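You operate a simulated robot arm through the tools that you are given. There is no shell and no other tool. Be economical: measure what you need, move in short steps, check, and stop when the job is done.

Carry out the task below with a simulated robot arm. There is one attempt and no reset: what you move stays moved.

TASK
Tip the pan's sugar into the pot that bears the card's word.
Fine: lid on the bench while you tip all in; pan back down, lid back on; spill none; leave the other pots and pan alone.

The check looks at the end state, three seconds after you hand in, the way a careful person would. Anything else that was tipped, shoved, dropped, spilled or broken makes it a failure. A push-on lid holds only when it is set on centred and level and pressed home; a screw cap is set on level and turned clockwise until tight.

THE ROBOT
A 7-joint arm with a two-finger parallel gripper, fixed in place. Base frame: the origin is at the foot of the arm, x ahead of it, y to its left, z up; the work surface is at about z = 0.88. Lengths are in m, angles in rad, forces in N, time in s.
With the tool pointing down near the work surface it reaches from about 0.3 to 0.7 m from the base axis. Its first joint turns from -1.152 to 1.152 rad. Payload 1.57 kg.
Tool frame: the origin (TCP) lies between the finger pads and is the grasp point; the fingertips stand 0.03 m ahead of it; z points along the fingers, y is the line along which they close. Largest opening 0.11 m; finger width 0.024, thickness 0.012; the body of the gripper, 0.048 by 0.112 m, starts 0.078 m behind the TCP.
Orientation is that of the tool frame in the base frame, as a unit quaternion [x, y, z, w]. With the fingers straight down and closing along the base's y, the tool's x points along the base's -x, its y along +y and its z along -z.

THE INTERFACE
- The arm moves only by the tool move_arm. Its argument "series" is a list of rows, each a list of 2 entries, a list of its own where there are three numbers: the shift along the tool's x, y, z in units of 20 mm (1.0 is 20 mm), then the turn, a rotation vector about the tool's x, y, z in units of 8 degrees (1.0 is 8 degrees). In form: [[[x, y, z], [ax, ay, az]], ...]. A call has 1 to 8 rows; each row shifts and turns the commanded pose from where the row before left it, along the tool's axes as they then stand. "hand" is the finger opening in m, from 0 to 0.11, set as the call begins (left out, the last holds). A call with a number of a shift or a turn outside -1 to 1 is refused whole. Rows are played at 5 a second. More than 0.05 m and 0.15 rad between two rows, or a gripper value outside its range, and nothing of the call is played. Where a pose cannot be reached the arm comes as near as it can. A force on the tool above 40 N (or 10 N above the force at the start of the call, whichever is more), or a blocked arm, ends the call early, and 0.2 s more pass. Each finger travels about 0.108 m/s and halts on what it meets, pressing with about 22 N; the grip force reading is that of the motor and also rises with nothing between the fingers. The clock runs only during rows and for 0.2 s after the last one: add rows that do not move to give the fingers time. It gives the time, the measured TCP pose, the force on the tool (base axes), the opening and the grip force at its end, in the units of the frame above (readings bear some noise), with the torque about the TCP (base axes, N m) and any sound that the robot's microphone picked up, and new pictures: "pictures" is both (left out), scene, wrist or none.
- Cameras (640 x 400 px; columns grow to the right, rows downward): "scene" is fixed at [0.1727, -0.4016, 1.3936]; the picture's right is [0.69, -0.72, 0.00], its down [-0.48, -0.45, -0.75] and it looks along [0.55, 0.52, -0.66] (base axes); focal length 214 px, centre (320, 200). "wrist" rides on the gripper at [0.07, 0.016, -0.141] in the tool frame; the picture's right is [-0.23, 0.97, 0.00], its down [-0.86, -0.20, -0.48] and it looks along [-0.47, -0.11, 0.88] (tool axes); focal length 222 px, centre (320, 200). There is no depth. A picture from a camera that has moved, and an enlarged one, comes with that camera's place and axes in the base frame and with its lens.
- enlarge(camera, box): a new picture of the part [left, top, right, bottom] of that camera's present view, enlarged. The clock stands still meanwhile.
- finish_job(): hands the job in; it is judged then, once.

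Work in short steps. Places have to be worked out from the pictures, the camera data and where the tool is seen: move nearer, look again, correct. Check each grasp and each placing, and mend what went wrong. You have 120 turns and 200 pictures in all, those below and enlarged ones among them. Open the gripper and draw the arm clear of the work before you hand the job in, unless the task says otherwise; then end with one line.

The tools are called after ">>>" as name(argument=value, ...) on one line, values as JSON. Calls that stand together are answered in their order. move_arm: Moves the arm, as the interface text tells. Its arguments: {"type":"object","properties":{"series":{"type":"array"},"hand":{"type":"number"},"pictures":{"type":"string","enum":["both","scene","wrist","none"]}},"required":["series"]} The other tools are called the same way: enlarge (camera, box) takes an enlarged picture of a part of a camera's view; finish_job () hands the job in.

At the start:

```text
time: 0.0
tcp_pos: [0.3143, -0.1749, 1.2892]
tool_rot: [0.001, 1.0, -0.001, 0.0]
force: [-0.6, -0.2, 0.5]
moment: [-0.01, 0.0, 0.0]
width: 0.11
gripper_force: 0.1
```

scene: 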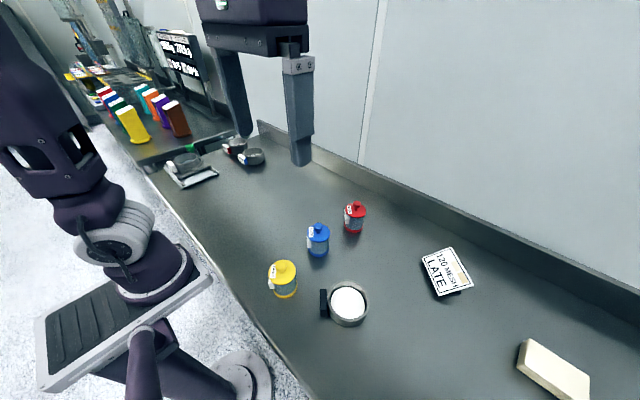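
wrist: 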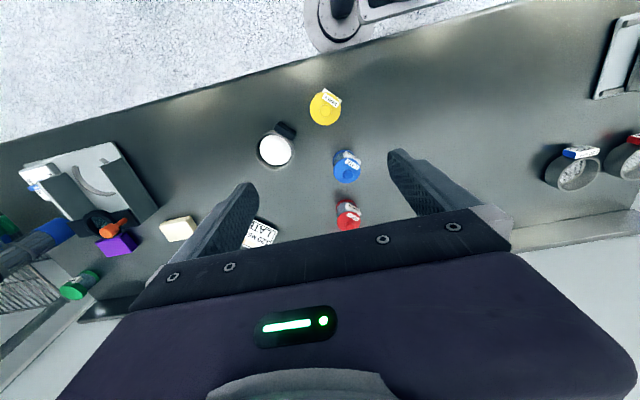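

I start by reading the labels and the card with enlarged views.

>>> enlarge(camera="scene", box=[250, 190, 390, 330])

>>> enlarge(camera="scene", box=[410, 235, 490, 305])

>>> enlarge(camera="wrist", box=[240, 80, 380, 250])

```text
2.86 times, centred on (320, 260) of scene
camera zoom: at [0.1727, -0.4016, 1.3936], right [0.69, -0.72, 0.0], down [-0.48, -0.45, -0.75], along [0.55, 0.52, -0.66], focal length 613 px, centre (320, 29)
```

zoom: 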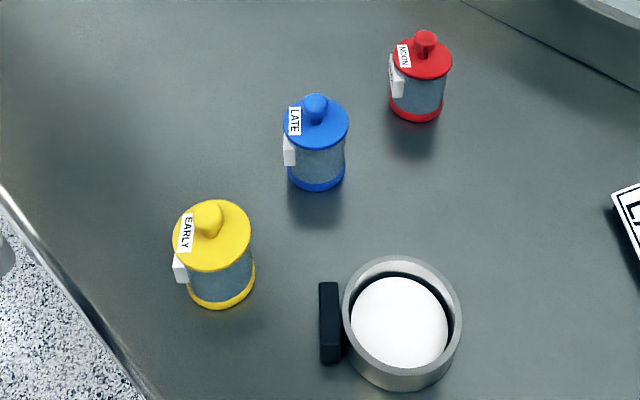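

```text
5.71 times, centred on (450, 270) of scene
camera zoom: at [0.1727, -0.4016, 1.3936], right [0.69, -0.72, 0.0], down [-0.48, -0.45, -0.75], along [0.55, 0.52, -0.66], focal length 1226 px, centre (-423, -200)
```

zoom: 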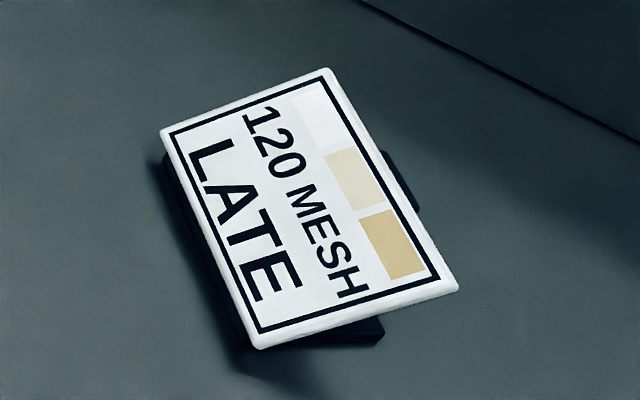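

```text
2.35 times, centred on (310, 165) of wrist
camera zoom: at [0.2449, -0.1594, 1.4302], right [0.23, 0.97, 0.0], down [0.86, -0.2, 0.48], along [0.47, -0.11, -0.88], focal length 523 px, centre (344, 282)
```

zoom: 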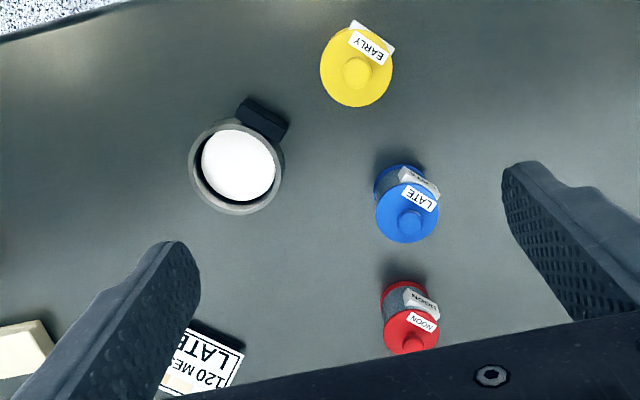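

The card says LATE and the blue pot's lid says LATE. The pots' bodies have tags of their own, so I move nearer to check those as well as the pan's handle.

>>> move_arm(series=[[[-0.2, -0.5, 1], [0, 0, 0]], [[-0.2, -0.5, 1], [0, 0, 0]], [[-0.2, -0.5, 1], [0, 0, 0]], [[-0.2, -0.5, 1], [0, 0, 0]], [[0, -0.5, 1], [0, 0, 0]], [[0, -0.5, 1], [0, 0, 0]], [[0, 0, 0.5], [0, 0, 0]]])

```text
time: 1.6
tcp_pos: [0.3306, -0.2348, 1.1592]
tool_rot: [-0.001, 1.0, 0.0, 0.0]
force: [0.2, -0.5, -0.1]
moment: [-0.03, 0.01, -0.02]
width: 0.1101
gripper_force: 0.0
camera wrist: at [0.2613, -0.2193, 1.2999], right [0.23, 0.97, 0.0], down [0.85, -0.2, 0.48], along [0.47, -0.11, -0.88], focal length 222 px, centre (320, 200)
```

scene: 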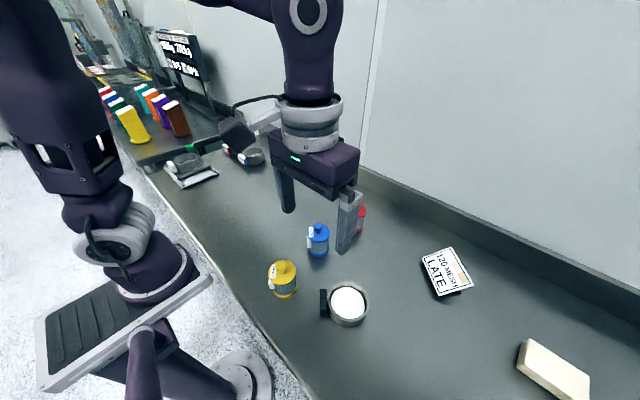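
wrist: 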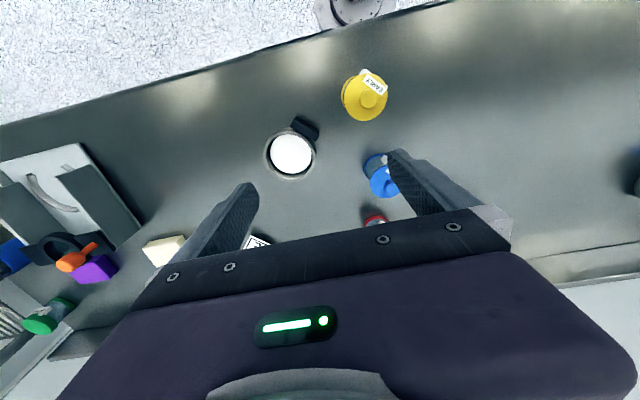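

I take close views of the pan and the pots' tags.

>>> enlarge(camera="wrist", box=[250, 90, 410, 220])

>>> enlarge(camera="scene", box=[295, 215, 345, 265])

```text
3.08 times, centred on (330, 155) of wrist
camera zoom: at [0.2613, -0.2193, 1.2999], right [0.23, 0.97, 0.0], down [0.85, -0.2, 0.48], along [0.47, -0.11, -0.88], focal length 684 px, centre (289, 338)
```

zoom: 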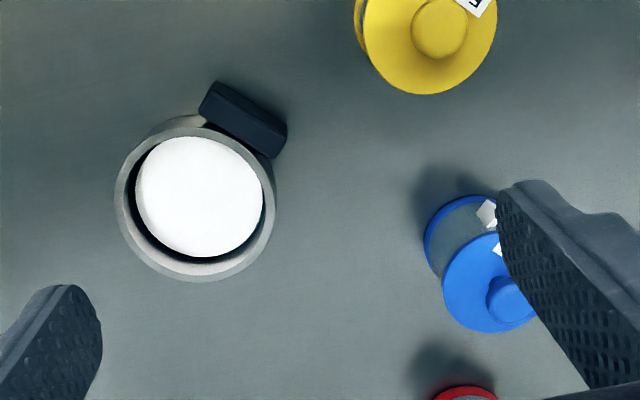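

```text
8.00 times, centred on (320, 240) of scene
camera zoom: at [0.1727, -0.4016, 1.3936], right [0.69, -0.72, 0.0], down [-0.48, -0.45, -0.75], along [0.55, 0.52, -0.66], focal length 1716 px, centre (320, -120)
```

zoom: 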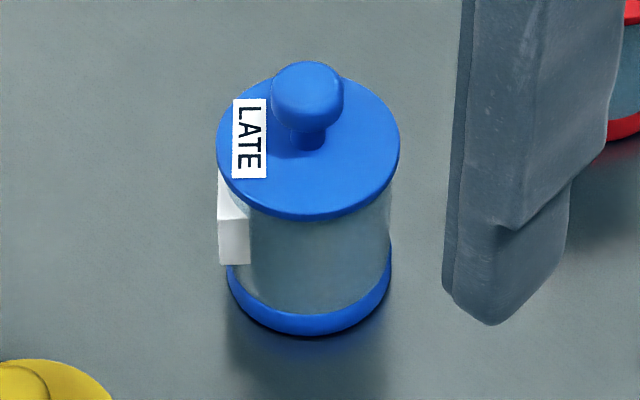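

The blue body matches its lid in colour. I shift sideways so the wrist camera can read the tags on the bodies.

>>> move_arm(series=[[[0.2, 1, 0], [0, 0, 0]], [[0.2, 1, 0], [0, 0, 0]], [[0.2, 1, 0], [0, 0, 0]], [[0.2, 1, 0], [0, 0, 0]], [[0.2, 1, 0], [0, 0, 0]], [[0, 0.6, 0], [0, 0, 0]]], pictures="none")

>>> enlarge(camera="wrist", box=[230, 90, 410, 240])

```text
time: 3.0
tcp_pos: [0.3109, -0.1228, 1.1595]
tool_rot: [0.0, 1.0, 0.0, 0.0]
force: [0.5, 0.6, -0.6]
moment: [0.0, 0.0, 0.0]
width: 0.1098
gripper_force: 0.1
```

```text
2.67 times, centred on (320, 165) of wrist
camera zoom: at [0.2409, -0.1075, 1.3003], right [0.23, 0.97, 0.0], down [0.86, -0.2, 0.48], along [0.47, -0.11, -0.88], focal length 592 px, centre (320, 293)
```

zoom: 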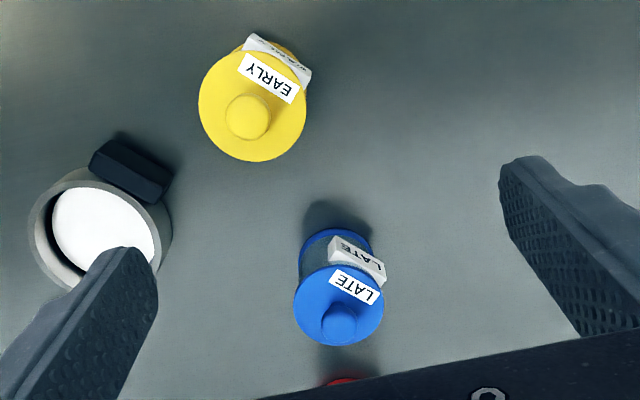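

The blue pot's body also says LATE, so it's the one, centred near (0.443, -0.141) with the knob's middle at about z 0.972. I go over the knob.

>>> move_arm(series=[[[-1, -0.15, 0.9], [0, 0, 0]], [[-1, -0.15, 0.9], [0, 0, 0]], [[-1, -0.15, 0.9], [0, 0, 0]], [[-1, -0.15, 0.9], [0, 0, 0]], [[-1, -0.15, 0.9], [0, 0, 0]], [[-1, -0.15, 0.9], [0, 0, 0]], [[-0.55, 0, 0.9], [0, 0, 0]]], hand=0.05)

```text
time: 4.6
tcp_pos: [0.4424, -0.14, 1.0328]
tool_rot: [0.0, 1.0, 0.0, 0.0]
force: [-0.6, -0.8, -0.1]
moment: [0.01, 0.02, 0.04]
width: 0.0501
gripper_force: 0.0
camera wrist: at [0.372, -0.1254, 1.1745], right [0.23, 0.97, 0.0], down [0.85, -0.2, 0.48], along [0.47, -0.11, -0.88], focal length 222 px, centre (320, 200)
```

scene: 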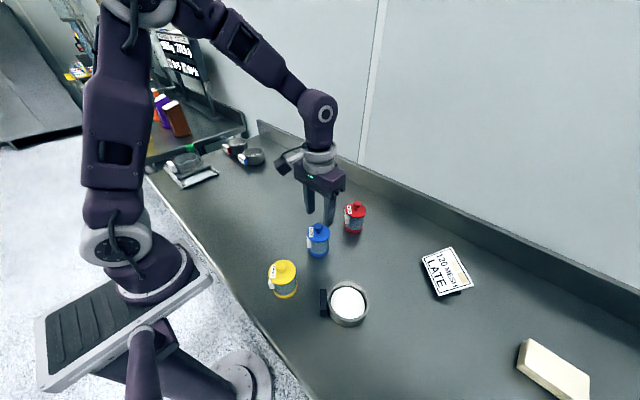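
wrist: 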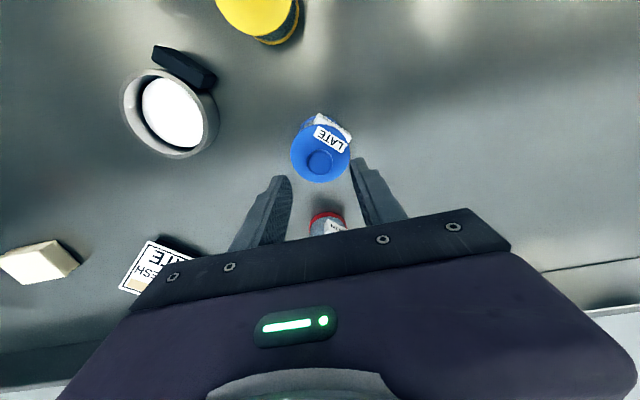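

The knob measures (0.440, -0.142), nearly under the TCP. I go down to about z 0.99 and check.

>>> move_arm(series=[[[0.1, -0.1, 0.8], [0, 0, 0]], [[0, 0, 0.7], [0, 0, 0]], [[0, 0, 0.6], [0, 0, 0]]], pictures="none")

>>> enlarge(camera="scene", box=[280, 180, 360, 270])

>>> enlarge(camera="wrist", box=[250, 90, 410, 220])

```text
time: 5.4
tcp_pos: [0.4402, -0.1419, 0.9896]
tool_rot: [0.0, 1.0, 0.0, 0.0]
force: [0.3, 1.2, -1.3]
moment: [0.0, 0.01, 0.02]
width: 0.0501
gripper_force: 0.1
```

```text
4.44 times, centred on (320, 225) of scene
camera zoom: at [0.1727, -0.4016, 1.3936], right [0.69, -0.72, 0.0], down [-0.48, -0.45, -0.75], along [0.55, 0.52, -0.66], focal length 953 px, centre (320, 89)
```

zoom: 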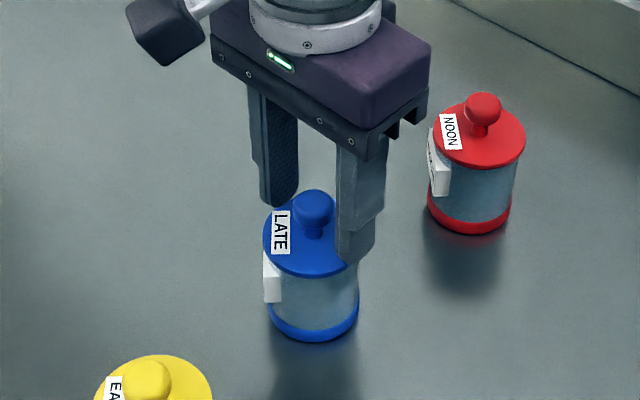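

```text
3.08 times, centred on (330, 155) of wrist
camera zoom: at [0.3696, -0.1279, 1.1322], right [0.23, 0.97, 0.0], down [0.86, -0.2, 0.48], along [0.47, -0.11, -0.88], focal length 684 px, centre (289, 338)
```

zoom: 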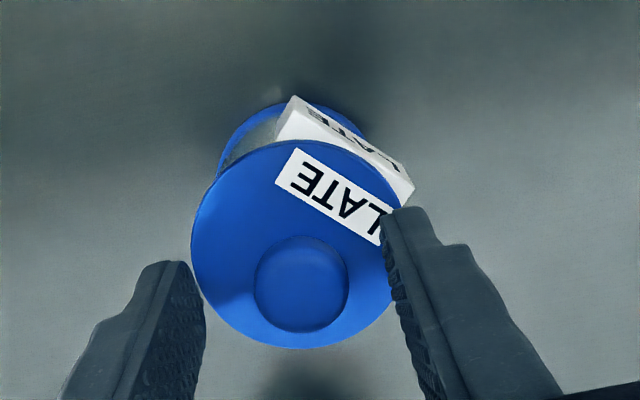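

The knob sits midway between the fingers. I go down another 4 mm and close.

>>> move_arm(series=[[[0, 0, 0.2], [0, 0, 0]], [[0, 0, 0], [0, 0, 0]]], pictures="none")

>>> move_arm(series=[[[0, 0, 0], [0, 0, 0]], [[0, 0, 0], [0, 0, 0]], [[0, 0, 0], [0, 0, 0]]], hand=0, pictures="none")

>>> enlarge(camera="scene", box=[280, 180, 360, 270])

```text
time: 6.0
tcp_pos: [0.4396, -0.1423, 0.9872]
tool_rot: [0.001, 1.0, 0.0, 0.0]
force: [0.0, 0.1, 0.0]
moment: [0.0, 0.01, 0.01]
width: 0.0501
gripper_force: 0.0
```

```text
time: 6.8
tcp_pos: [0.4399, -0.1434, 0.987]
tool_rot: [0.001, 1.0, 0.0, 0.0]
force: [0.9, 3.1, 2.5]
moment: [0.09, -0.12, -0.02]
width: 0.0219
gripper_force: 21.9
```

```text
4.44 times, centred on (320, 225) of scene
camera zoom: at [0.1727, -0.4015, 1.3936], right [0.69, -0.72, 0.0], down [-0.48, -0.45, -0.75], along [0.55, 0.52, -0.66], focal length 953 px, centre (320, 89)
```

zoom: 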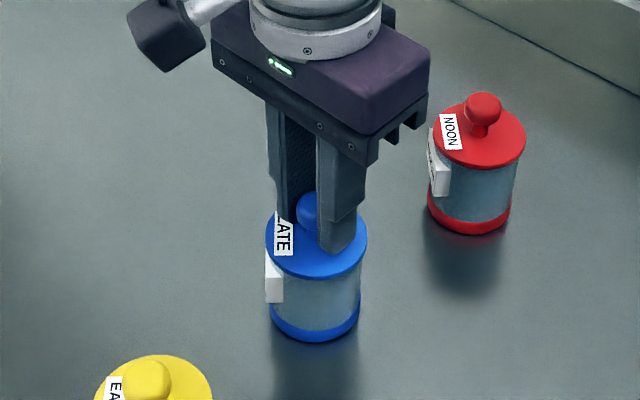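

The knob is gripped at 22 mm. I lift a little and watch the force to learn what kind of lid it is.

>>> move_arm(series=[[[0, 0, -0.2], [0, 0, 0]], [[0, 0, -0.2], [0, 0, 0]], [[0, 0, 0], [0, 0, 0]]], pictures="none")

>>> enlarge(camera="scene", box=[280, 180, 360, 270])

```text
time: 7.6
tcp_pos: [0.4402, -0.1432, 0.995]
tool_rot: [0.0, 1.0, 0.0, 0.001]
force: [-0.1, 0.0, 0.0]
moment: [0.01, 0.02, 0.01]
width: 0.0217
gripper_force: 21.7
heard: snap
```

```text
4.44 times, centred on (320, 225) of scene
camera zoom: at [0.1727, -0.4016, 1.3936], right [0.69, -0.72, 0.0], down [-0.48, -0.45, -0.75], along [0.55, 0.52, -0.66], focal length 953 px, centre (320, 89)
```

zoom: 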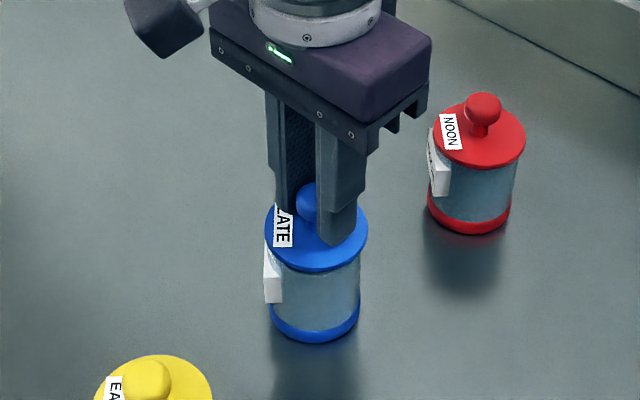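

A snap: it is a push-on lid and it is off (closed-grasp TCP 0.440, -0.143, 0.987). I lift it and carry it to the clear bench on the left.

>>> move_arm(series=[[[0, 0, -0.8], [0, 0, 0]], [[0, 0, -1], [0, 0, 0]], [[0, 0, -1], [0, 0, 0]], [[0, 1, 0], [0, 0, 0]], [[0, 1, 0], [0, 0, 0]], [[0, 1, 0], [0, 0, 0]], [[0, 1, 0], [0, 0, 0]], [[0, 1, 0], [0, 0, 0]]], pictures="none")

>>> move_arm(series=[[[0, 1, 0], [0, 0, 0]], [[0, 1, 0], [0, 0, 0]], [[0, 1, 0], [0, 0, 0]], [[0, 1, 0], [0, 0, 0]], [[0, 0, 1], [0, 0, 0]], [[0, 0, 1], [0, 0, 0]], [[0, 0, 1], [0, 0, 0]], [[0, 0, 0.7], [0, 0, 0]]])

```text
time: 9.4
tcp_pos: [0.4402, -0.0446, 1.0518]
tool_rot: [0.0, 1.0, -0.001, 0.0]
force: [0.2, -0.9, -0.6]
moment: [0.0, -0.01, 0.02]
width: 0.0215
gripper_force: 21.4
```

```text
time: 11.2
tcp_pos: [0.4406, 0.0365, 0.9769]
tool_rot: [0.0, 1.0, 0.0, 0.0]
force: [0.1, -0.3, -0.7]
moment: [-0.03, 0.01, 0.01]
width: 0.0213
gripper_force: 22.0
camera wrist: at [0.37, 0.0524, 1.1182], right [0.23, 0.97, 0.0], down [0.85, -0.2, 0.48], along [0.47, -0.11, -0.88], focal length 222 px, centre (320, 200)
```

scene: 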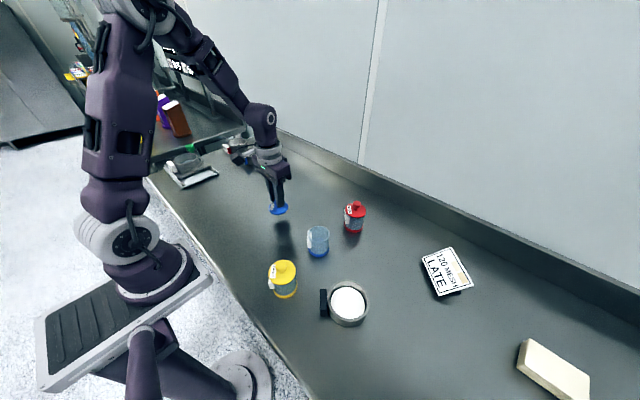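
wrist: 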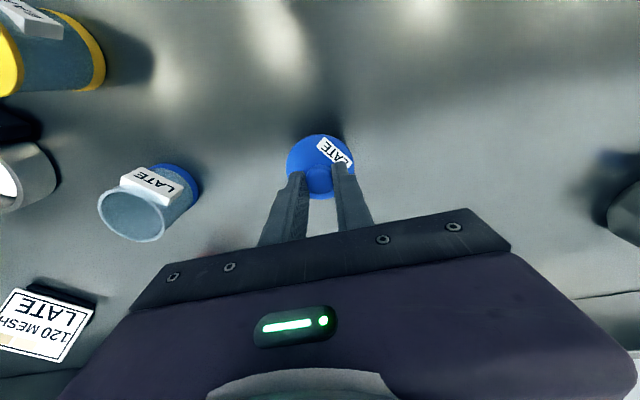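

The lid is in hand. I lower it in steps until it touches the bench, expected at TCP about z 0.925.

>>> move_arm(series=[[[0, 0, 1], [0, 0, 0]], [[0, 0, 0.9], [0, 0, 0]]], pictures="none")

>>> enlarge(camera="scene", box=[230, 160, 330, 270])

```text
time: 11.8
tcp_pos: [0.4395, 0.0374, 0.939]
tool_rot: [0.0, 1.0, 0.001, 0.0]
force: [0.5, 0.1, -0.1]
moment: [0.0, 0.0, 0.02]
width: 0.0211
gripper_force: 21.4
```

```text
3.64 times, centred on (280, 215) of scene
camera zoom: at [0.1727, -0.4016, 1.3936], right [0.69, -0.72, 0.0], down [-0.48, -0.45, -0.75], along [0.55, 0.52, -0.66], focal length 780 px, centre (466, 146)
```

zoom: 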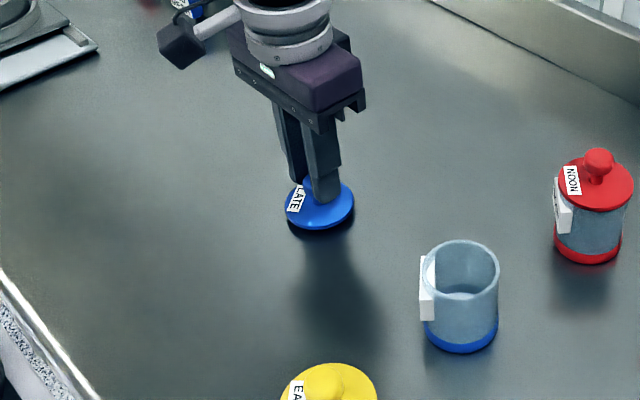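

I lower on in 2 mm steps until contact.

>>> move_arm(series=[[[0, 0, 0.1], [0, 0, 0]], [[0, 0, 0.1], [0, 0, 0]], [[0, 0, 0.1], [0, 0, 0]], [[0, 0, 0.1], [0, 0, 0]], [[0, 0, 0.1], [0, 0, 0]]], pictures="none")

>>> enlarge(camera="scene", box=[230, 160, 330, 270])

```text
time: 13.0
tcp_pos: [0.4408, 0.0366, 0.9296]
tool_rot: [0.001, 1.0, 0.001, 0.001]
force: [0.9, 1.3, 24.5]
moment: [0.06, -0.02, 0.01]
width: 0.0215
gripper_force: 21.8
```

```text
3.64 times, centred on (280, 215) of scene
camera zoom: at [0.1724, -0.4016, 1.3937], right [0.69, -0.72, 0.0], down [-0.48, -0.45, -0.75], along [0.55, 0.52, -0.66], focal length 780 px, centre (466, 146)
```

zoom: 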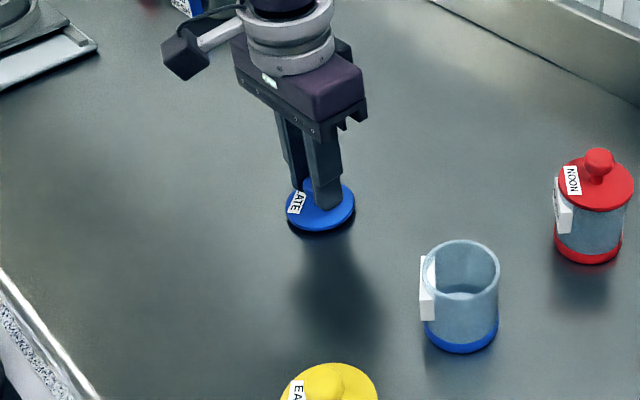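

Contact at z about 0.930 with the lid flat. I ease off, open and rise straight up.

>>> move_arm(series=[[[0, 0, -0.05], [0, 0, 0]], [[0, 0, 0], [0, 0, 0]], [[0, 0, 0], [0, 0, 0]]], hand=0.05, pictures="none")

>>> move_arm(series=[[[0, 0, -0.5], [0, 0, 0]], [[0, 0, -1], [0, 0, 0]], [[0, 0, -1], [0, 0, 0]], [[0, 0, -1], [0, 0, 0]], [[0, 0, -1], [0, 0, 0]], [[0, 0, -1], [0, 0, 0]]])

>>> enlarge(camera="scene", box=[230, 160, 390, 340])

```text
time: 13.8
tcp_pos: [0.4402, 0.037, 0.9298]
tool_rot: [0.001, 1.0, 0.0, 0.0]
force: [0.1, 0.7, -0.1]
moment: [-0.02, 0.0, -0.01]
width: 0.0502
gripper_force: 0.1
```

```text
time: 15.2
tcp_pos: [0.4393, 0.0368, 1.0407]
tool_rot: [0.0, 1.0, 0.0, 0.0]
force: [-0.1, 0.6, -0.6]
moment: [0.03, 0.01, -0.01]
width: 0.0501
gripper_force: 0.0
camera wrist: at [0.3697, 0.0526, 1.1818], right [0.23, 0.97, 0.0], down [0.86, -0.2, 0.48], along [0.47, -0.11, -0.88], focal length 222 px, centre (320, 200)
```

scene: 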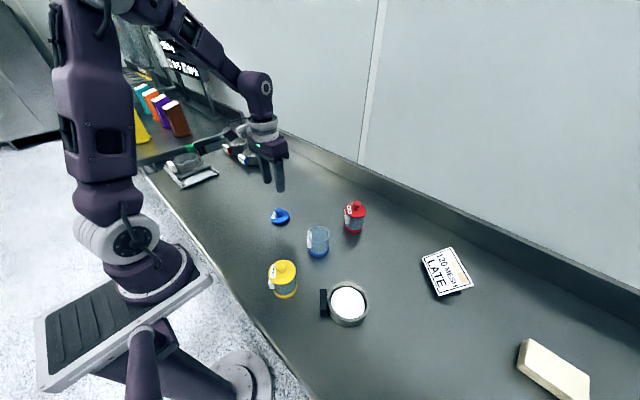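
wrist: 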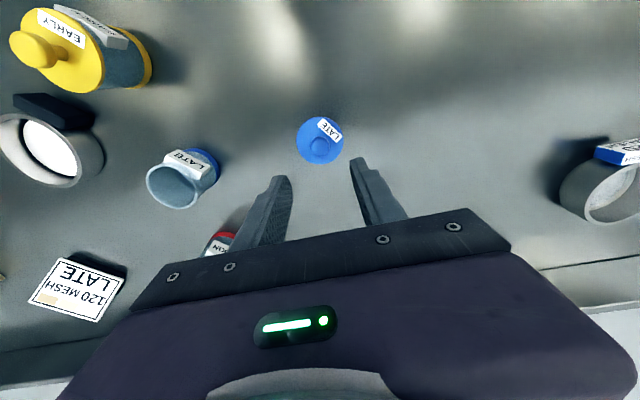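

```text
2.22 times, centred on (310, 250) of scene
camera zoom: at [0.1727, -0.4016, 1.3936], right [0.69, -0.72, 0.0], down [-0.48, -0.45, -0.75], along [0.55, 0.52, -0.66], focal length 477 px, centre (342, 89)
```

zoom: 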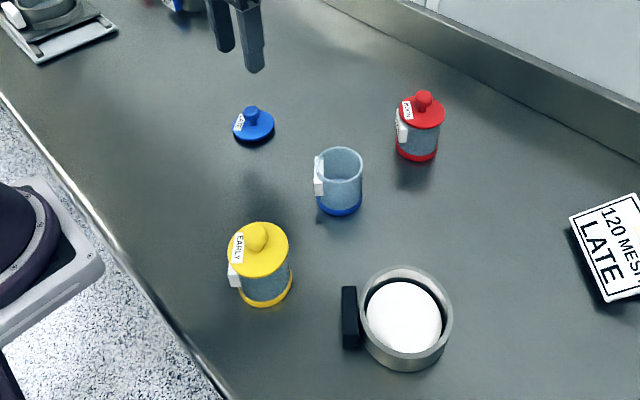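

The lid rests flat. Now I move over towards the pan to view its handle closely.

>>> move_arm(series=[[[0, -1, -0.5], [0, 0, 0]], [[0, -1, -0.5], [0, 0, 0]], [[0.3, -1, -0.5], [0, 0, 0]], [[0.3, -1, -0.5], [0, 0, 0]], [[0.3, -1, 0], [0, 0, 0]], [[0.3, -1, 0], [0, 0, 0]], [[0.5, -1, 0], [0, 0, 0]], [[0.5, -1, 0], [0, 0, 0]]], pictures="none")

>>> move_arm(series=[[[0.5, -1, 0], [0, 0, 0]], [[0.5, -1, 0], [0, 0, 0]], [[0.5, -1, 0], [0, 0, 0]], [[0, -1, 0], [0, 0, 0]], [[0, -1, 0], [0, 0, 0]], [[0, -1, 0], [0, 0, 0]]])

>>> enlarge(camera="scene", box=[305, 270, 385, 340])

>>> enlarge(camera="wrist", box=[240, 80, 400, 200])

```text
time: 17.0
tcp_pos: [0.3954, -0.1226, 1.08]
tool_rot: [0.0, 1.0, -0.001, 0.0]
force: [0.4, -0.4, 1.0]
moment: [0.0, -0.02, 0.03]
width: 0.05
gripper_force: 0.0
```

```text
time: 18.4
tcp_pos: [0.3653, -0.2426, 1.079]
tool_rot: [-0.001, 1.0, 0.0, -0.001]
force: [-0.5, -1.4, -0.3]
moment: [0.04, -0.03, 0.02]
width: 0.0502
gripper_force: 0.0
camera wrist: at [0.2959, -0.2275, 1.2204], right [0.23, 0.97, 0.0], down [0.86, -0.2, 0.48], along [0.47, -0.11, -0.88], focal length 222 px, centre (320, 200)
```

scene: 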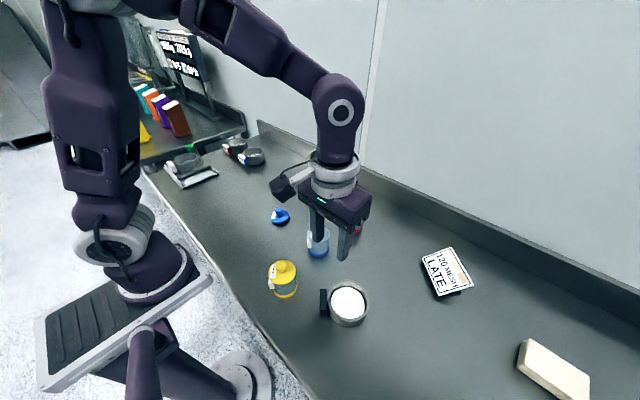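
wrist: 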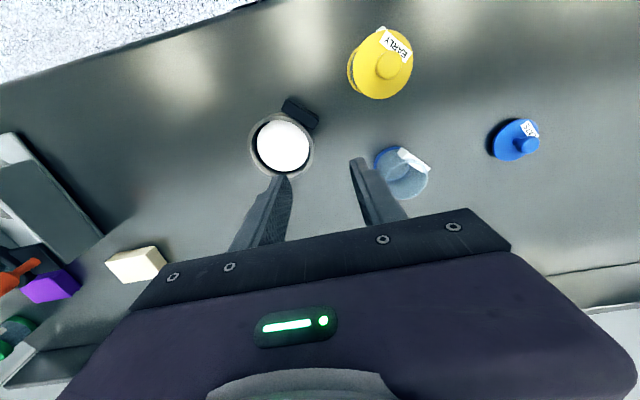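

```text
5.71 times, centred on (345, 305) of scene
camera zoom: at [0.1727, -0.4016, 1.3936], right [0.69, -0.72, 0.0], down [-0.48, -0.45, -0.75], along [0.55, 0.52, -0.66], focal length 1226 px, centre (177, -400)
```

zoom: 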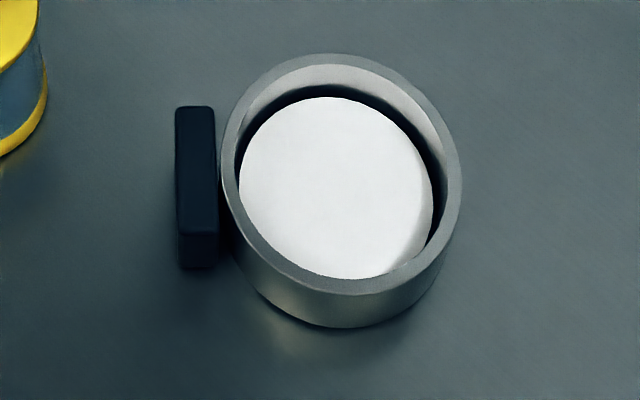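

```text
3.33 times, centred on (320, 140) of wrist
camera zoom: at [0.2959, -0.2275, 1.2204], right [0.23, 0.97, 0.0], down [0.86, -0.2, 0.48], along [0.47, -0.11, -0.88], focal length 740 px, centre (320, 400)
```

zoom: 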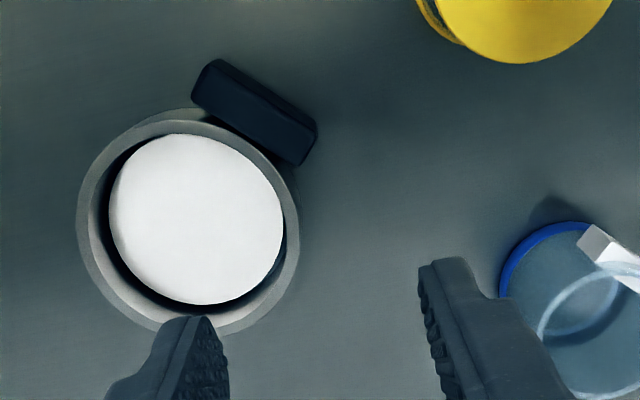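

The handle is a block about 48 mm long, lying tangentially, centred near (0.332, -0.260) with its top at z about 0.917; it points back towards the arm. I plan to grip its ends, tilted 30°, and roll about the pan's radial axis to pour. First I rehearse that motion high up with an empty hand.

>>> move_arm(series=[[[-0.47, 1, -0.2], [0, 0, 0]], [[-0.47, 1, -0.2], [0, 0, 0]], [[-0.47, 1, -0.2], [0, 0, 0]], [[-0.47, 1, -0.2], [0, 0, 0]], [[-0.47, 1, -0.2], [0, 0, 0]], [[-0.47, 1, -0.2], [0, 0, 0]], [[-0.47, 1, -0.2], [0, 0, 0]], [[-0.47, 1, -0.2], [0, 0, 0]]], pictures="none")

>>> move_arm(series=[[[0, 0, 0], [0, 0, 1]], [[0, 0, 0], [0, 0, 1]], [[0, 0, 0], [0, 0, 1]], [[0, 0, 0], [0, 0, 1]], [[0, 0, 0], [0, 0, 1]], [[0, 0, 0], [0, 0, 1]], [[0, 0, 0], [0, 0, 1]], [[0, 0, 0], [0, 0, 1]]], pictures="none")

>>> move_arm(series=[[[0, 0, 0], [0, 0, 1]], [[0, 0, 0], [0, 0, 0.25]], [[0, 0, 0], [0, -1, 0]], [[0, 0, 0], [0, -1, 0]], [[0, 0, 0], [0, -1, 0]], [[0, 0, 0], [0, -0.75, 0]]])

```text
time: 20.2
tcp_pos: [0.4412, -0.0819, 1.1122]
tool_rot: [0.001, 1.0, 0.0, 0.0]
force: [0.0, 0.4, 0.4]
moment: [0.01, -0.01, -0.01]
width: 0.05
gripper_force: 0.1
```

```text
time: 22.0
tcp_pos: [0.442, -0.0828, 1.1113]
tool_rot: [0.53, 0.848, 0.0, 0.0]
force: [0.6, 0.0, 0.0]
moment: [-0.03, -0.03, 0.0]
width: 0.0502
gripper_force: 0.0
```

```text
time: 23.4
tcp_pos: [0.4409, -0.0818, 1.1113]
tool_rot: [0.581, 0.771, -0.156, 0.207]
force: [-0.1, -0.6, 0.6]
moment: [0.03, -0.05, 0.0]
width: 0.0502
gripper_force: 0.0
camera wrist: at [0.4204, 0.0469, 1.1994], right [0.99, 0.08, 0.11], down [-0.05, -0.54, 0.84], along [0.13, -0.84, -0.53], focal length 222 px, centre (320, 200)
```

scene: 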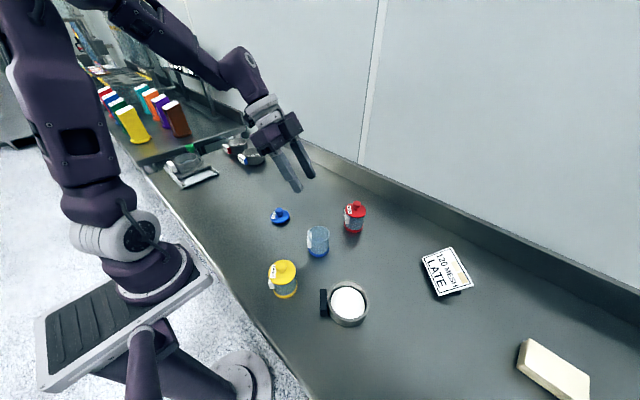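
wrist: 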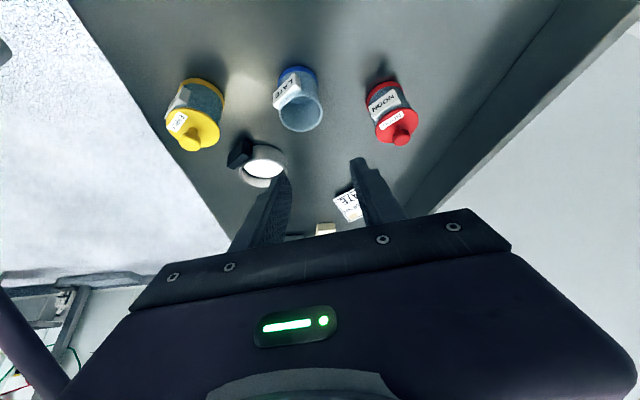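

Yaw and tilt come out as planned. Now I rehearse the 120° roll.

>>> move_arm(series=[[[0, 0, 0], [-0.866, 0, 0.5]], [[0, 0, 0], [-0.866, 0, 0.5]], [[0, 0, 0], [-0.866, 0, 0.5]], [[0, 0, 0], [-0.866, 0, 0.5]], [[0, 0, 0], [-0.866, 0, 0.5]], [[0, 0, 0], [-0.866, 0, 0.5]], [[0, 0, 0], [-0.866, 0, 0.5]], [[0, 0, 0], [-0.866, 0, 0.5]]], pictures="none")

>>> move_arm(series=[[[0, 0, 0], [-0.866, 0, 0.5]], [[0, 0, 0], [-0.866, 0, 0.5]], [[0, 0, 0], [-0.866, 0, 0.5]], [[0, 0, 0], [-0.866, 0, 0.5]], [[0, 0, 0], [-0.866, 0, 0.5]], [[0, 0, 0], [-0.866, 0, 0.5]], [[0, 0, 0], [-0.866, 0, 0.5]], [[0, 0, 0], [0, 0, 0]]], pictures="scene")

```text
time: 25.2
tcp_pos: [0.4498, -0.1378, 1.2655]
tool_rot: [0.603, 0.572, 0.276, 0.482]
force: [0.3, -0.8, 0.2]
moment: [-0.02, 0.01, -0.02]
width: 0.0503
gripper_force: 0.1
out of reach, approached as far as the arm can: row 4, 5, 6, 7, 8
```

```text
time: 27.0
tcp_pos: [0.3756, -0.241, 1.3595]
tool_rot: [0.523, 0.359, 0.507, 0.584]
force: [-0.1, -0.5, 0.1]
moment: [0.02, 0.02, 0.01]
width: 0.0501
gripper_force: 0.0
out of reach, approached as far as the arm can: row 1, 2, 3, 4, 5, 6, 7
```

scene: 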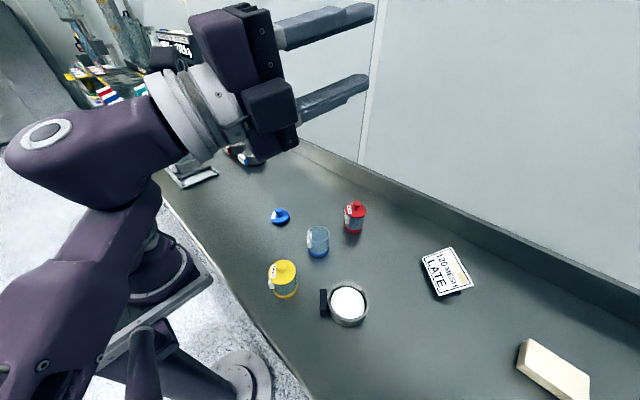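

Out of reach: the tool can't point outward that close to the arm. I undo the roll and then rehearse another way: tipping away from the handle, with the tool swinging over towards the left.

>>> move_arm(series=[[[0, 0, 0], [0.866, 0, -0.5]], [[0, 0, 0], [0.866, 0, -0.5]], [[0, 0, 0], [0.866, 0, -0.5]], [[0, 0, 0], [0.866, 0, -0.5]], [[0, 0, 0], [0.866, 0, -0.5]], [[0, 0, 0], [0.866, 0, -0.5]], [[0, 0, 0], [0.866, 0, -0.5]], [[0, 0, 0], [0.866, 0, -0.5]]], pictures="none")

>>> move_arm(series=[[[0, 0, 0], [0.866, 0, -0.5]], [[0, 0, 0], [0.866, 0, -0.5]], [[0, 0, 0], [0.866, 0, -0.5]], [[0, 0, 0], [0.866, 0, -0.5]], [[0, 0, 0], [0.866, 0, -0.5]], [[0, 0, 0], [0.866, 0, -0.5]], [[0, 0, 0], [0.866, 0, -0.5]], [[0, 0, 0], [0, 0, 0]]], pictures="none")

```text
time: 28.8
tcp_pos: [0.3761, -0.2407, 1.3596]
tool_rot: [0.616, 0.676, 0.109, 0.389]
force: [-0.2, 0.4, 0.2]
moment: [0.01, 0.01, 0.02]
width: 0.0501
gripper_force: 0.0
```

```text
time: 30.6
tcp_pos: [0.377, -0.2414, 1.3602]
tool_rot: [0.544, 0.786, -0.269, 0.117]
force: [0.8, -0.3, 0.1]
moment: [0.01, 0.02, 0.02]
width: 0.05
gripper_force: 0.1
```

The commanded pose follows the achieved one. I correct the leftover roll, then read the pose.

>>> move_arm(series=[[[0, 0, 0], [-0.866, 0, 0.5]], [[0, 0, 0], [-0.866, 0, 0.5]], [[0, 0, 0], [-0.11, 0, 0.06]]], pictures="none")

```text
time: 31.4
tcp_pos: [0.3758, -0.2414, 1.3593]
tool_rot: [0.581, 0.771, -0.156, 0.208]
force: [-0.9, 0.9, 0.2]
moment: [-0.02, -0.01, -0.05]
width: 0.0499
gripper_force: 0.1
```

The orientation is fully restored. I go to the rehearsal spot above the pot, then tip by +ay.

>>> move_arm(series=[[[0.99, 0.44, 0.93], [0, 0, 0]], [[0.99, 0.44, 0.93], [0, 0, 0]], [[0.99, 0.44, 0.93], [0, 0, 0]], [[0.99, 0.44, 0.93], [0, 0, 0]], [[0.99, 0.44, 0.93], [0, 0, 0]], [[0.99, 0.44, 0.93], [0, 0, 0]], [[0.99, 0.44, 0.93], [0, 0, 0]], [[0.99, 0.44, 0.93], [0, 0, 0]]], pictures="none")

>>> move_arm(series=[[[0.99, 0.44, 0.93], [0, 0, 0]], [[0.99, 0.44, 0.93], [0, 0, 0]], [[0, 0, 0], [0, 1, 0]], [[0, 0, 0], [0, 1, 0]], [[0, 0, 0], [0, 1, 0]], [[0, 0, 0], [0, 1, 0]], [[0, 0, 0], [0, 1, 0]], [[0, 0, 0], [0, 1, 0]]], pictures="none")

>>> move_arm(series=[[[0, 0, 0], [0, 1, 0]], [[0, 0, 0], [0, 1, 0]], [[0, 0, 0], [0, 1, 0]], [[0, 0, 0], [0, 1, 0]], [[0, 0, 0], [0, 1, 0]], [[0, 0, 0], [0, 1, 0]], [[0, 0, 0], [0, 1, 0]], [[0, 0, 0], [0, 1, 0]]], pictures="scene")

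```text
time: 33.2
tcp_pos: [0.4276, -0.1608, 1.1508]
tool_rot: [0.581, 0.772, -0.156, 0.207]
force: [-0.1, -0.2, -0.2]
moment: [-0.02, -0.01, -0.01]
width: 0.0498
gripper_force: 0.1
```

```text
time: 35.0
tcp_pos: [0.4389, -0.1404, 1.1001]
tool_rot: [0.594, 0.789, 0.095, -0.126]
force: [-0.2, 0.0, 0.3]
moment: [0.03, -0.02, 0.02]
width: 0.0501
gripper_force: 0.1
```

```text
time: 36.8
tcp_pos: [0.4397, -0.1402, 1.103]
tool_rot: [0.463, 0.599, 0.402, -0.516]
force: [0.4, 0.1, 0.2]
moment: [0.01, -0.02, 0.01]
width: 0.0503
gripper_force: 0.0
out of reach, approached as far as the arm can: row 8
```

scene: 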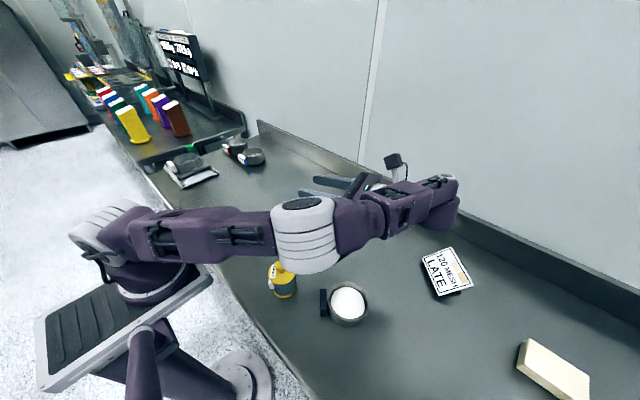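

The tipping works up to about 112°. I check the arm's clearance above the yellow pot.

>>> enlarge(camera="scene", box=[220, 150, 480, 340])

>>> enlarge(camera="wrist", box=[0, 0, 640, 400])

```text
2.11 times, centred on (350, 245) of scene
camera zoom: at [0.1726, -0.4016, 1.3936], right [0.69, -0.72, 0.0], down [-0.48, -0.45, -0.75], along [0.55, 0.52, -0.66], focal length 452 px, centre (257, 105)
```

zoom: 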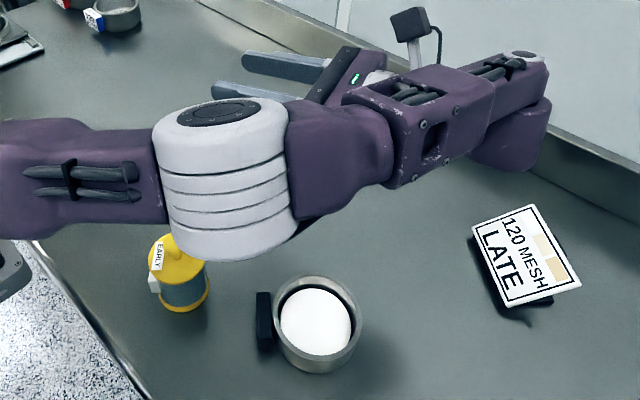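

```text
1.00 times, centred on (320, 200) of wrist (not enlarged: the box is as wide or as high as the picture)
camera zoom: at [0.4879, -0.2623, 1.1927], right [0.95, 0.21, -0.22], down [-0.04, -0.63, -0.78], along [-0.3, 0.75, -0.59], focal length 222 px, centre (320, 200)
```

zoom: 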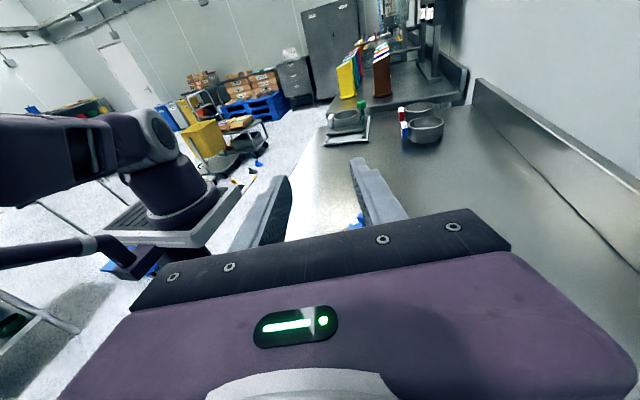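

Lowering here would bring the elbow close to the yellow pot. I'd rather pour from the other side (tool pointing right, arm over empty bench), so I untip, yaw round, and rehearse that at the true height.

>>> move_arm(series=[[[0, 0, 0], [0, -1, 0]], [[0, 0, 0], [0, -1, 0]], [[0, 0, 0], [0, -1, 0]], [[0, 0, 0], [0, -1, 0]], [[0, 0, 0], [0, -1, 0]], [[0, 0, 0], [0, -1, 0]], [[0, 0, 0], [0, -1, 0]], [[0, 0, 0], [0, -1, 0]]], pictures="none")

>>> move_arm(series=[[[0, 0, 0], [0, -1, 0]], [[0, 0, 0], [0, -1, 0]], [[0, 0, 0], [0, -0.2, 0]], [[0, 0, 0], [0, 0, -1]], [[0, 0, 0], [0, 0, -1]], [[0, 0, 0], [0, 0, -1]], [[0, 0, 0], [0, 0, -1]], [[0, 0, 0], [0, 0, -1]]], pictures="none")

>>> move_arm(series=[[[0, 0, 0], [0, 0, -1]], [[0, 0, 0], [0, 0, -1]], [[0, 0, 0], [0, 0, -1]], [[0, 0, 0], [0, 0, -1]], [[0, 0, 0], [0, 0, -1]], [[0, 0, 0], [0, 0, -1]], [[0, 0, 0], [0, 0, -1]], [[0, 0, 0], [0, 0, -1]]], pictures="none")

>>> move_arm(series=[[[0, 0, 0], [0, 0, -1]], [[0, 0, 0], [0, 0, -1]], [[0, 0, 0], [0, 0, -1]], [[0, 0, 0], [0, 0, -1]], [[0, 0, 0], [0, 0, -1]], [[0, 0, 0], [0, 0, -1]], [[0, 0, 0], [0, 0, -1]]], pictures="scene")

```text
time: 38.6
tcp_pos: [0.4405, -0.1398, 1.1044]
tool_rot: [0.595, 0.789, 0.093, -0.123]
force: [0.3, 0.4, 0.8]
moment: [-0.03, -0.03, 0.02]
width: 0.05
gripper_force: 0.0
```

```text
time: 40.4
tcp_pos: [0.4401, -0.1383, 1.1026]
tool_rot: [0.29, 0.957, 0.002, -0.001]
force: [-0.2, 0.0, 0.5]
moment: [0.01, -0.05, 0.04]
width: 0.0501
gripper_force: 0.0
```

```text
time: 42.2
tcp_pos: [0.4411, -0.1396, 1.1036]
tool_rot: [-0.261, 0.965, 0.003, -0.001]
force: [0.3, 1.2, -0.5]
moment: [0.05, -0.04, 0.03]
width: 0.0502
gripper_force: 0.1
```

```text
time: 43.8
tcp_pos: [0.4395, -0.1399, 1.1024]
tool_rot: [-0.683, 0.731, 0.004, 0.001]
force: [0.5, 0.3, 0.6]
moment: [0.04, -0.02, 0.02]
width: 0.0501
gripper_force: 0.0
```

scene: 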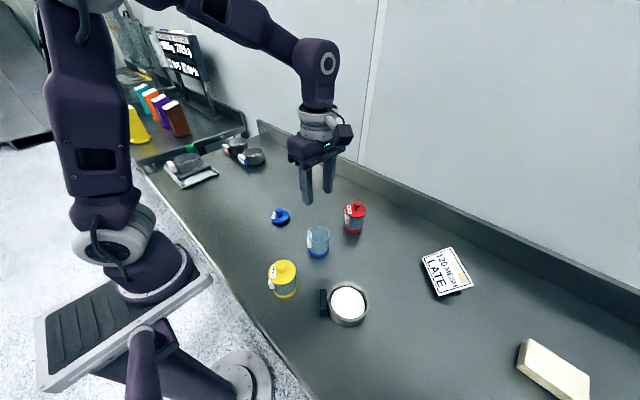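

Yawed to p = +y. I lower to z 1.063 and tip the empty hand.

>>> move_arm(series=[[[0, 0, 1], [0, 0, 0]], [[0, 0, 1], [0, 0, 0]], [[0, 0, 0], [0, 1, 0]], [[0, 0, 0], [0, 1, 0]], [[0, 0, 0], [0, 1, 0]], [[0, 0, 0], [0, 1, 0]], [[0, 0, 0], [0, 1, 0]], [[0, 0, 0], [0, 1, 0]]], pictures="none")

>>> move_arm(series=[[[0, 0, 0], [0, 1, 0]], [[0, 0, 0], [0, 1, 0]], [[0, 0, 0], [0, 1, 0]], [[0, 0, 0], [0, 1, 0]], [[0, 0, 0], [0, 1, 0]], [[0, 0, 0], [0, 1, 0]], [[0, 0, 0], [0, 1, 0]]], pictures="scene")

```text
time: 45.6
tcp_pos: [0.4402, -0.1398, 1.064]
tool_rot: [-0.624, 0.668, -0.277, -0.297]
force: [0.2, -0.2, 0.4]
moment: [0.0, -0.01, 0.03]
width: 0.0503
gripper_force: 0.0
```

```text
time: 47.2
tcp_pos: [0.4406, -0.1369, 1.0635]
tool_rot: [0.421, -0.45, 0.537, 0.576]
force: [0.3, 0.5, -0.8]
moment: [0.0, -0.03, -0.04]
width: 0.0502
gripper_force: 0.1
```

scene: 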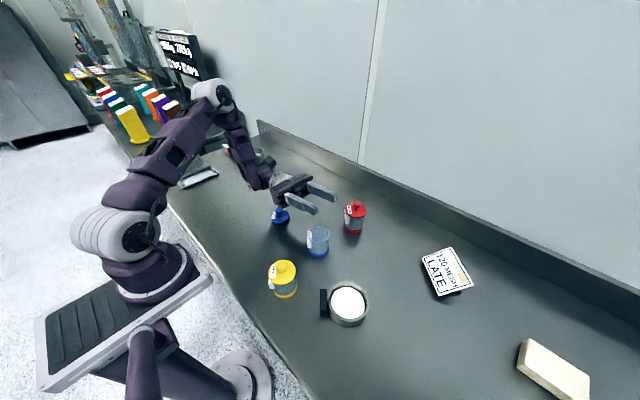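

The whole 104° is reached without trouble, so this is the pouring pose. I untip, yaw to the grasp direction (p at -45°) and rise.

>>> move_arm(series=[[[0, 0, 0], [0, -1, 0]], [[0, 0, 0], [0, -1, 0]], [[0, 0, 0], [0, -1, 0]], [[0, 0, 0], [0, -1, 0]], [[0, 0, 0], [0, -1, 0]], [[0, 0, 0], [0, -1, 0]], [[0, 0, 0], [0, -1, 0]], [[0, 0, 0], [0, -1, 0]]], pictures="none")

>>> move_arm(series=[[[0, 0, 0], [0, -1, 0]], [[0, 0, 0], [0, -1, 0]], [[0, 0, 0], [0, -1, 0]], [[0, 0, 0], [0, -1, 0]], [[0, 0, 0], [0, -1, 0]], [[0, 0, -0.5], [0, 0, 1]], [[0, 0, -0.5], [0, 0, 1]], [[0, 0, 0], [0, 0, 1]]], pictures="none")

>>> move_arm(series=[[[0, 0, 0], [0, 0, 1]], [[0, 0, 0], [0, 0, 1]], [[0, 0, 0], [0, 0, 1]], [[0, 0, 0], [0, 0, 1]], [[0, 0, 0], [0, 0, 1]], [[0, 0, 0], [0, 0, 1]], [[0, 0, 0], [0, 0, 1]], [[0, 0, 0], [0, 0, 1]]], pictures="none")

>>> move_arm(series=[[[0, 0, 0], [0, 0, 1]], [[0, 0, 0], [0, 0, 1]], [[0, 0, 0], [0, 0, 1]], [[0, 0, 0], [0, 0, 1]], [[0, 0, 0], [0, 0, 1]], [[0, 0, 0], [0, 0, 0.3]]], pictures="none")

```text
time: 49.0
tcp_pos: [0.4398, -0.1385, 1.0637]
tool_rot: [-0.642, 0.688, -0.23, -0.249]
force: [-0.3, -0.5, -0.6]
moment: [0.02, -0.01, -0.04]
width: 0.0497
gripper_force: 0.0
```

```text
time: 50.8
tcp_pos: [0.4404, -0.1379, 1.0837]
tool_rot: [-0.515, 0.857, 0.003, 0.001]
force: [-0.6, 0.0, -1.0]
moment: [-0.01, 0.01, 0.02]
width: 0.0503
gripper_force: 0.0
```

```text
time: 52.6
tcp_pos: [0.4406, -0.1391, 1.084]
tool_rot: [0.019, 1.0, 0.003, -0.002]
force: [0.1, -0.6, 0.6]
moment: [-0.01, 0.02, 0.01]
width: 0.05
gripper_force: 0.0
```

```text
time: 54.0
tcp_pos: [0.4411, -0.1402, 1.0831]
tool_rot: [0.379, 0.925, 0.002, -0.002]
force: [0.2, 1.1, -0.6]
moment: [0.01, -0.02, 0.01]
width: 0.05
gripper_force: 0.3
```

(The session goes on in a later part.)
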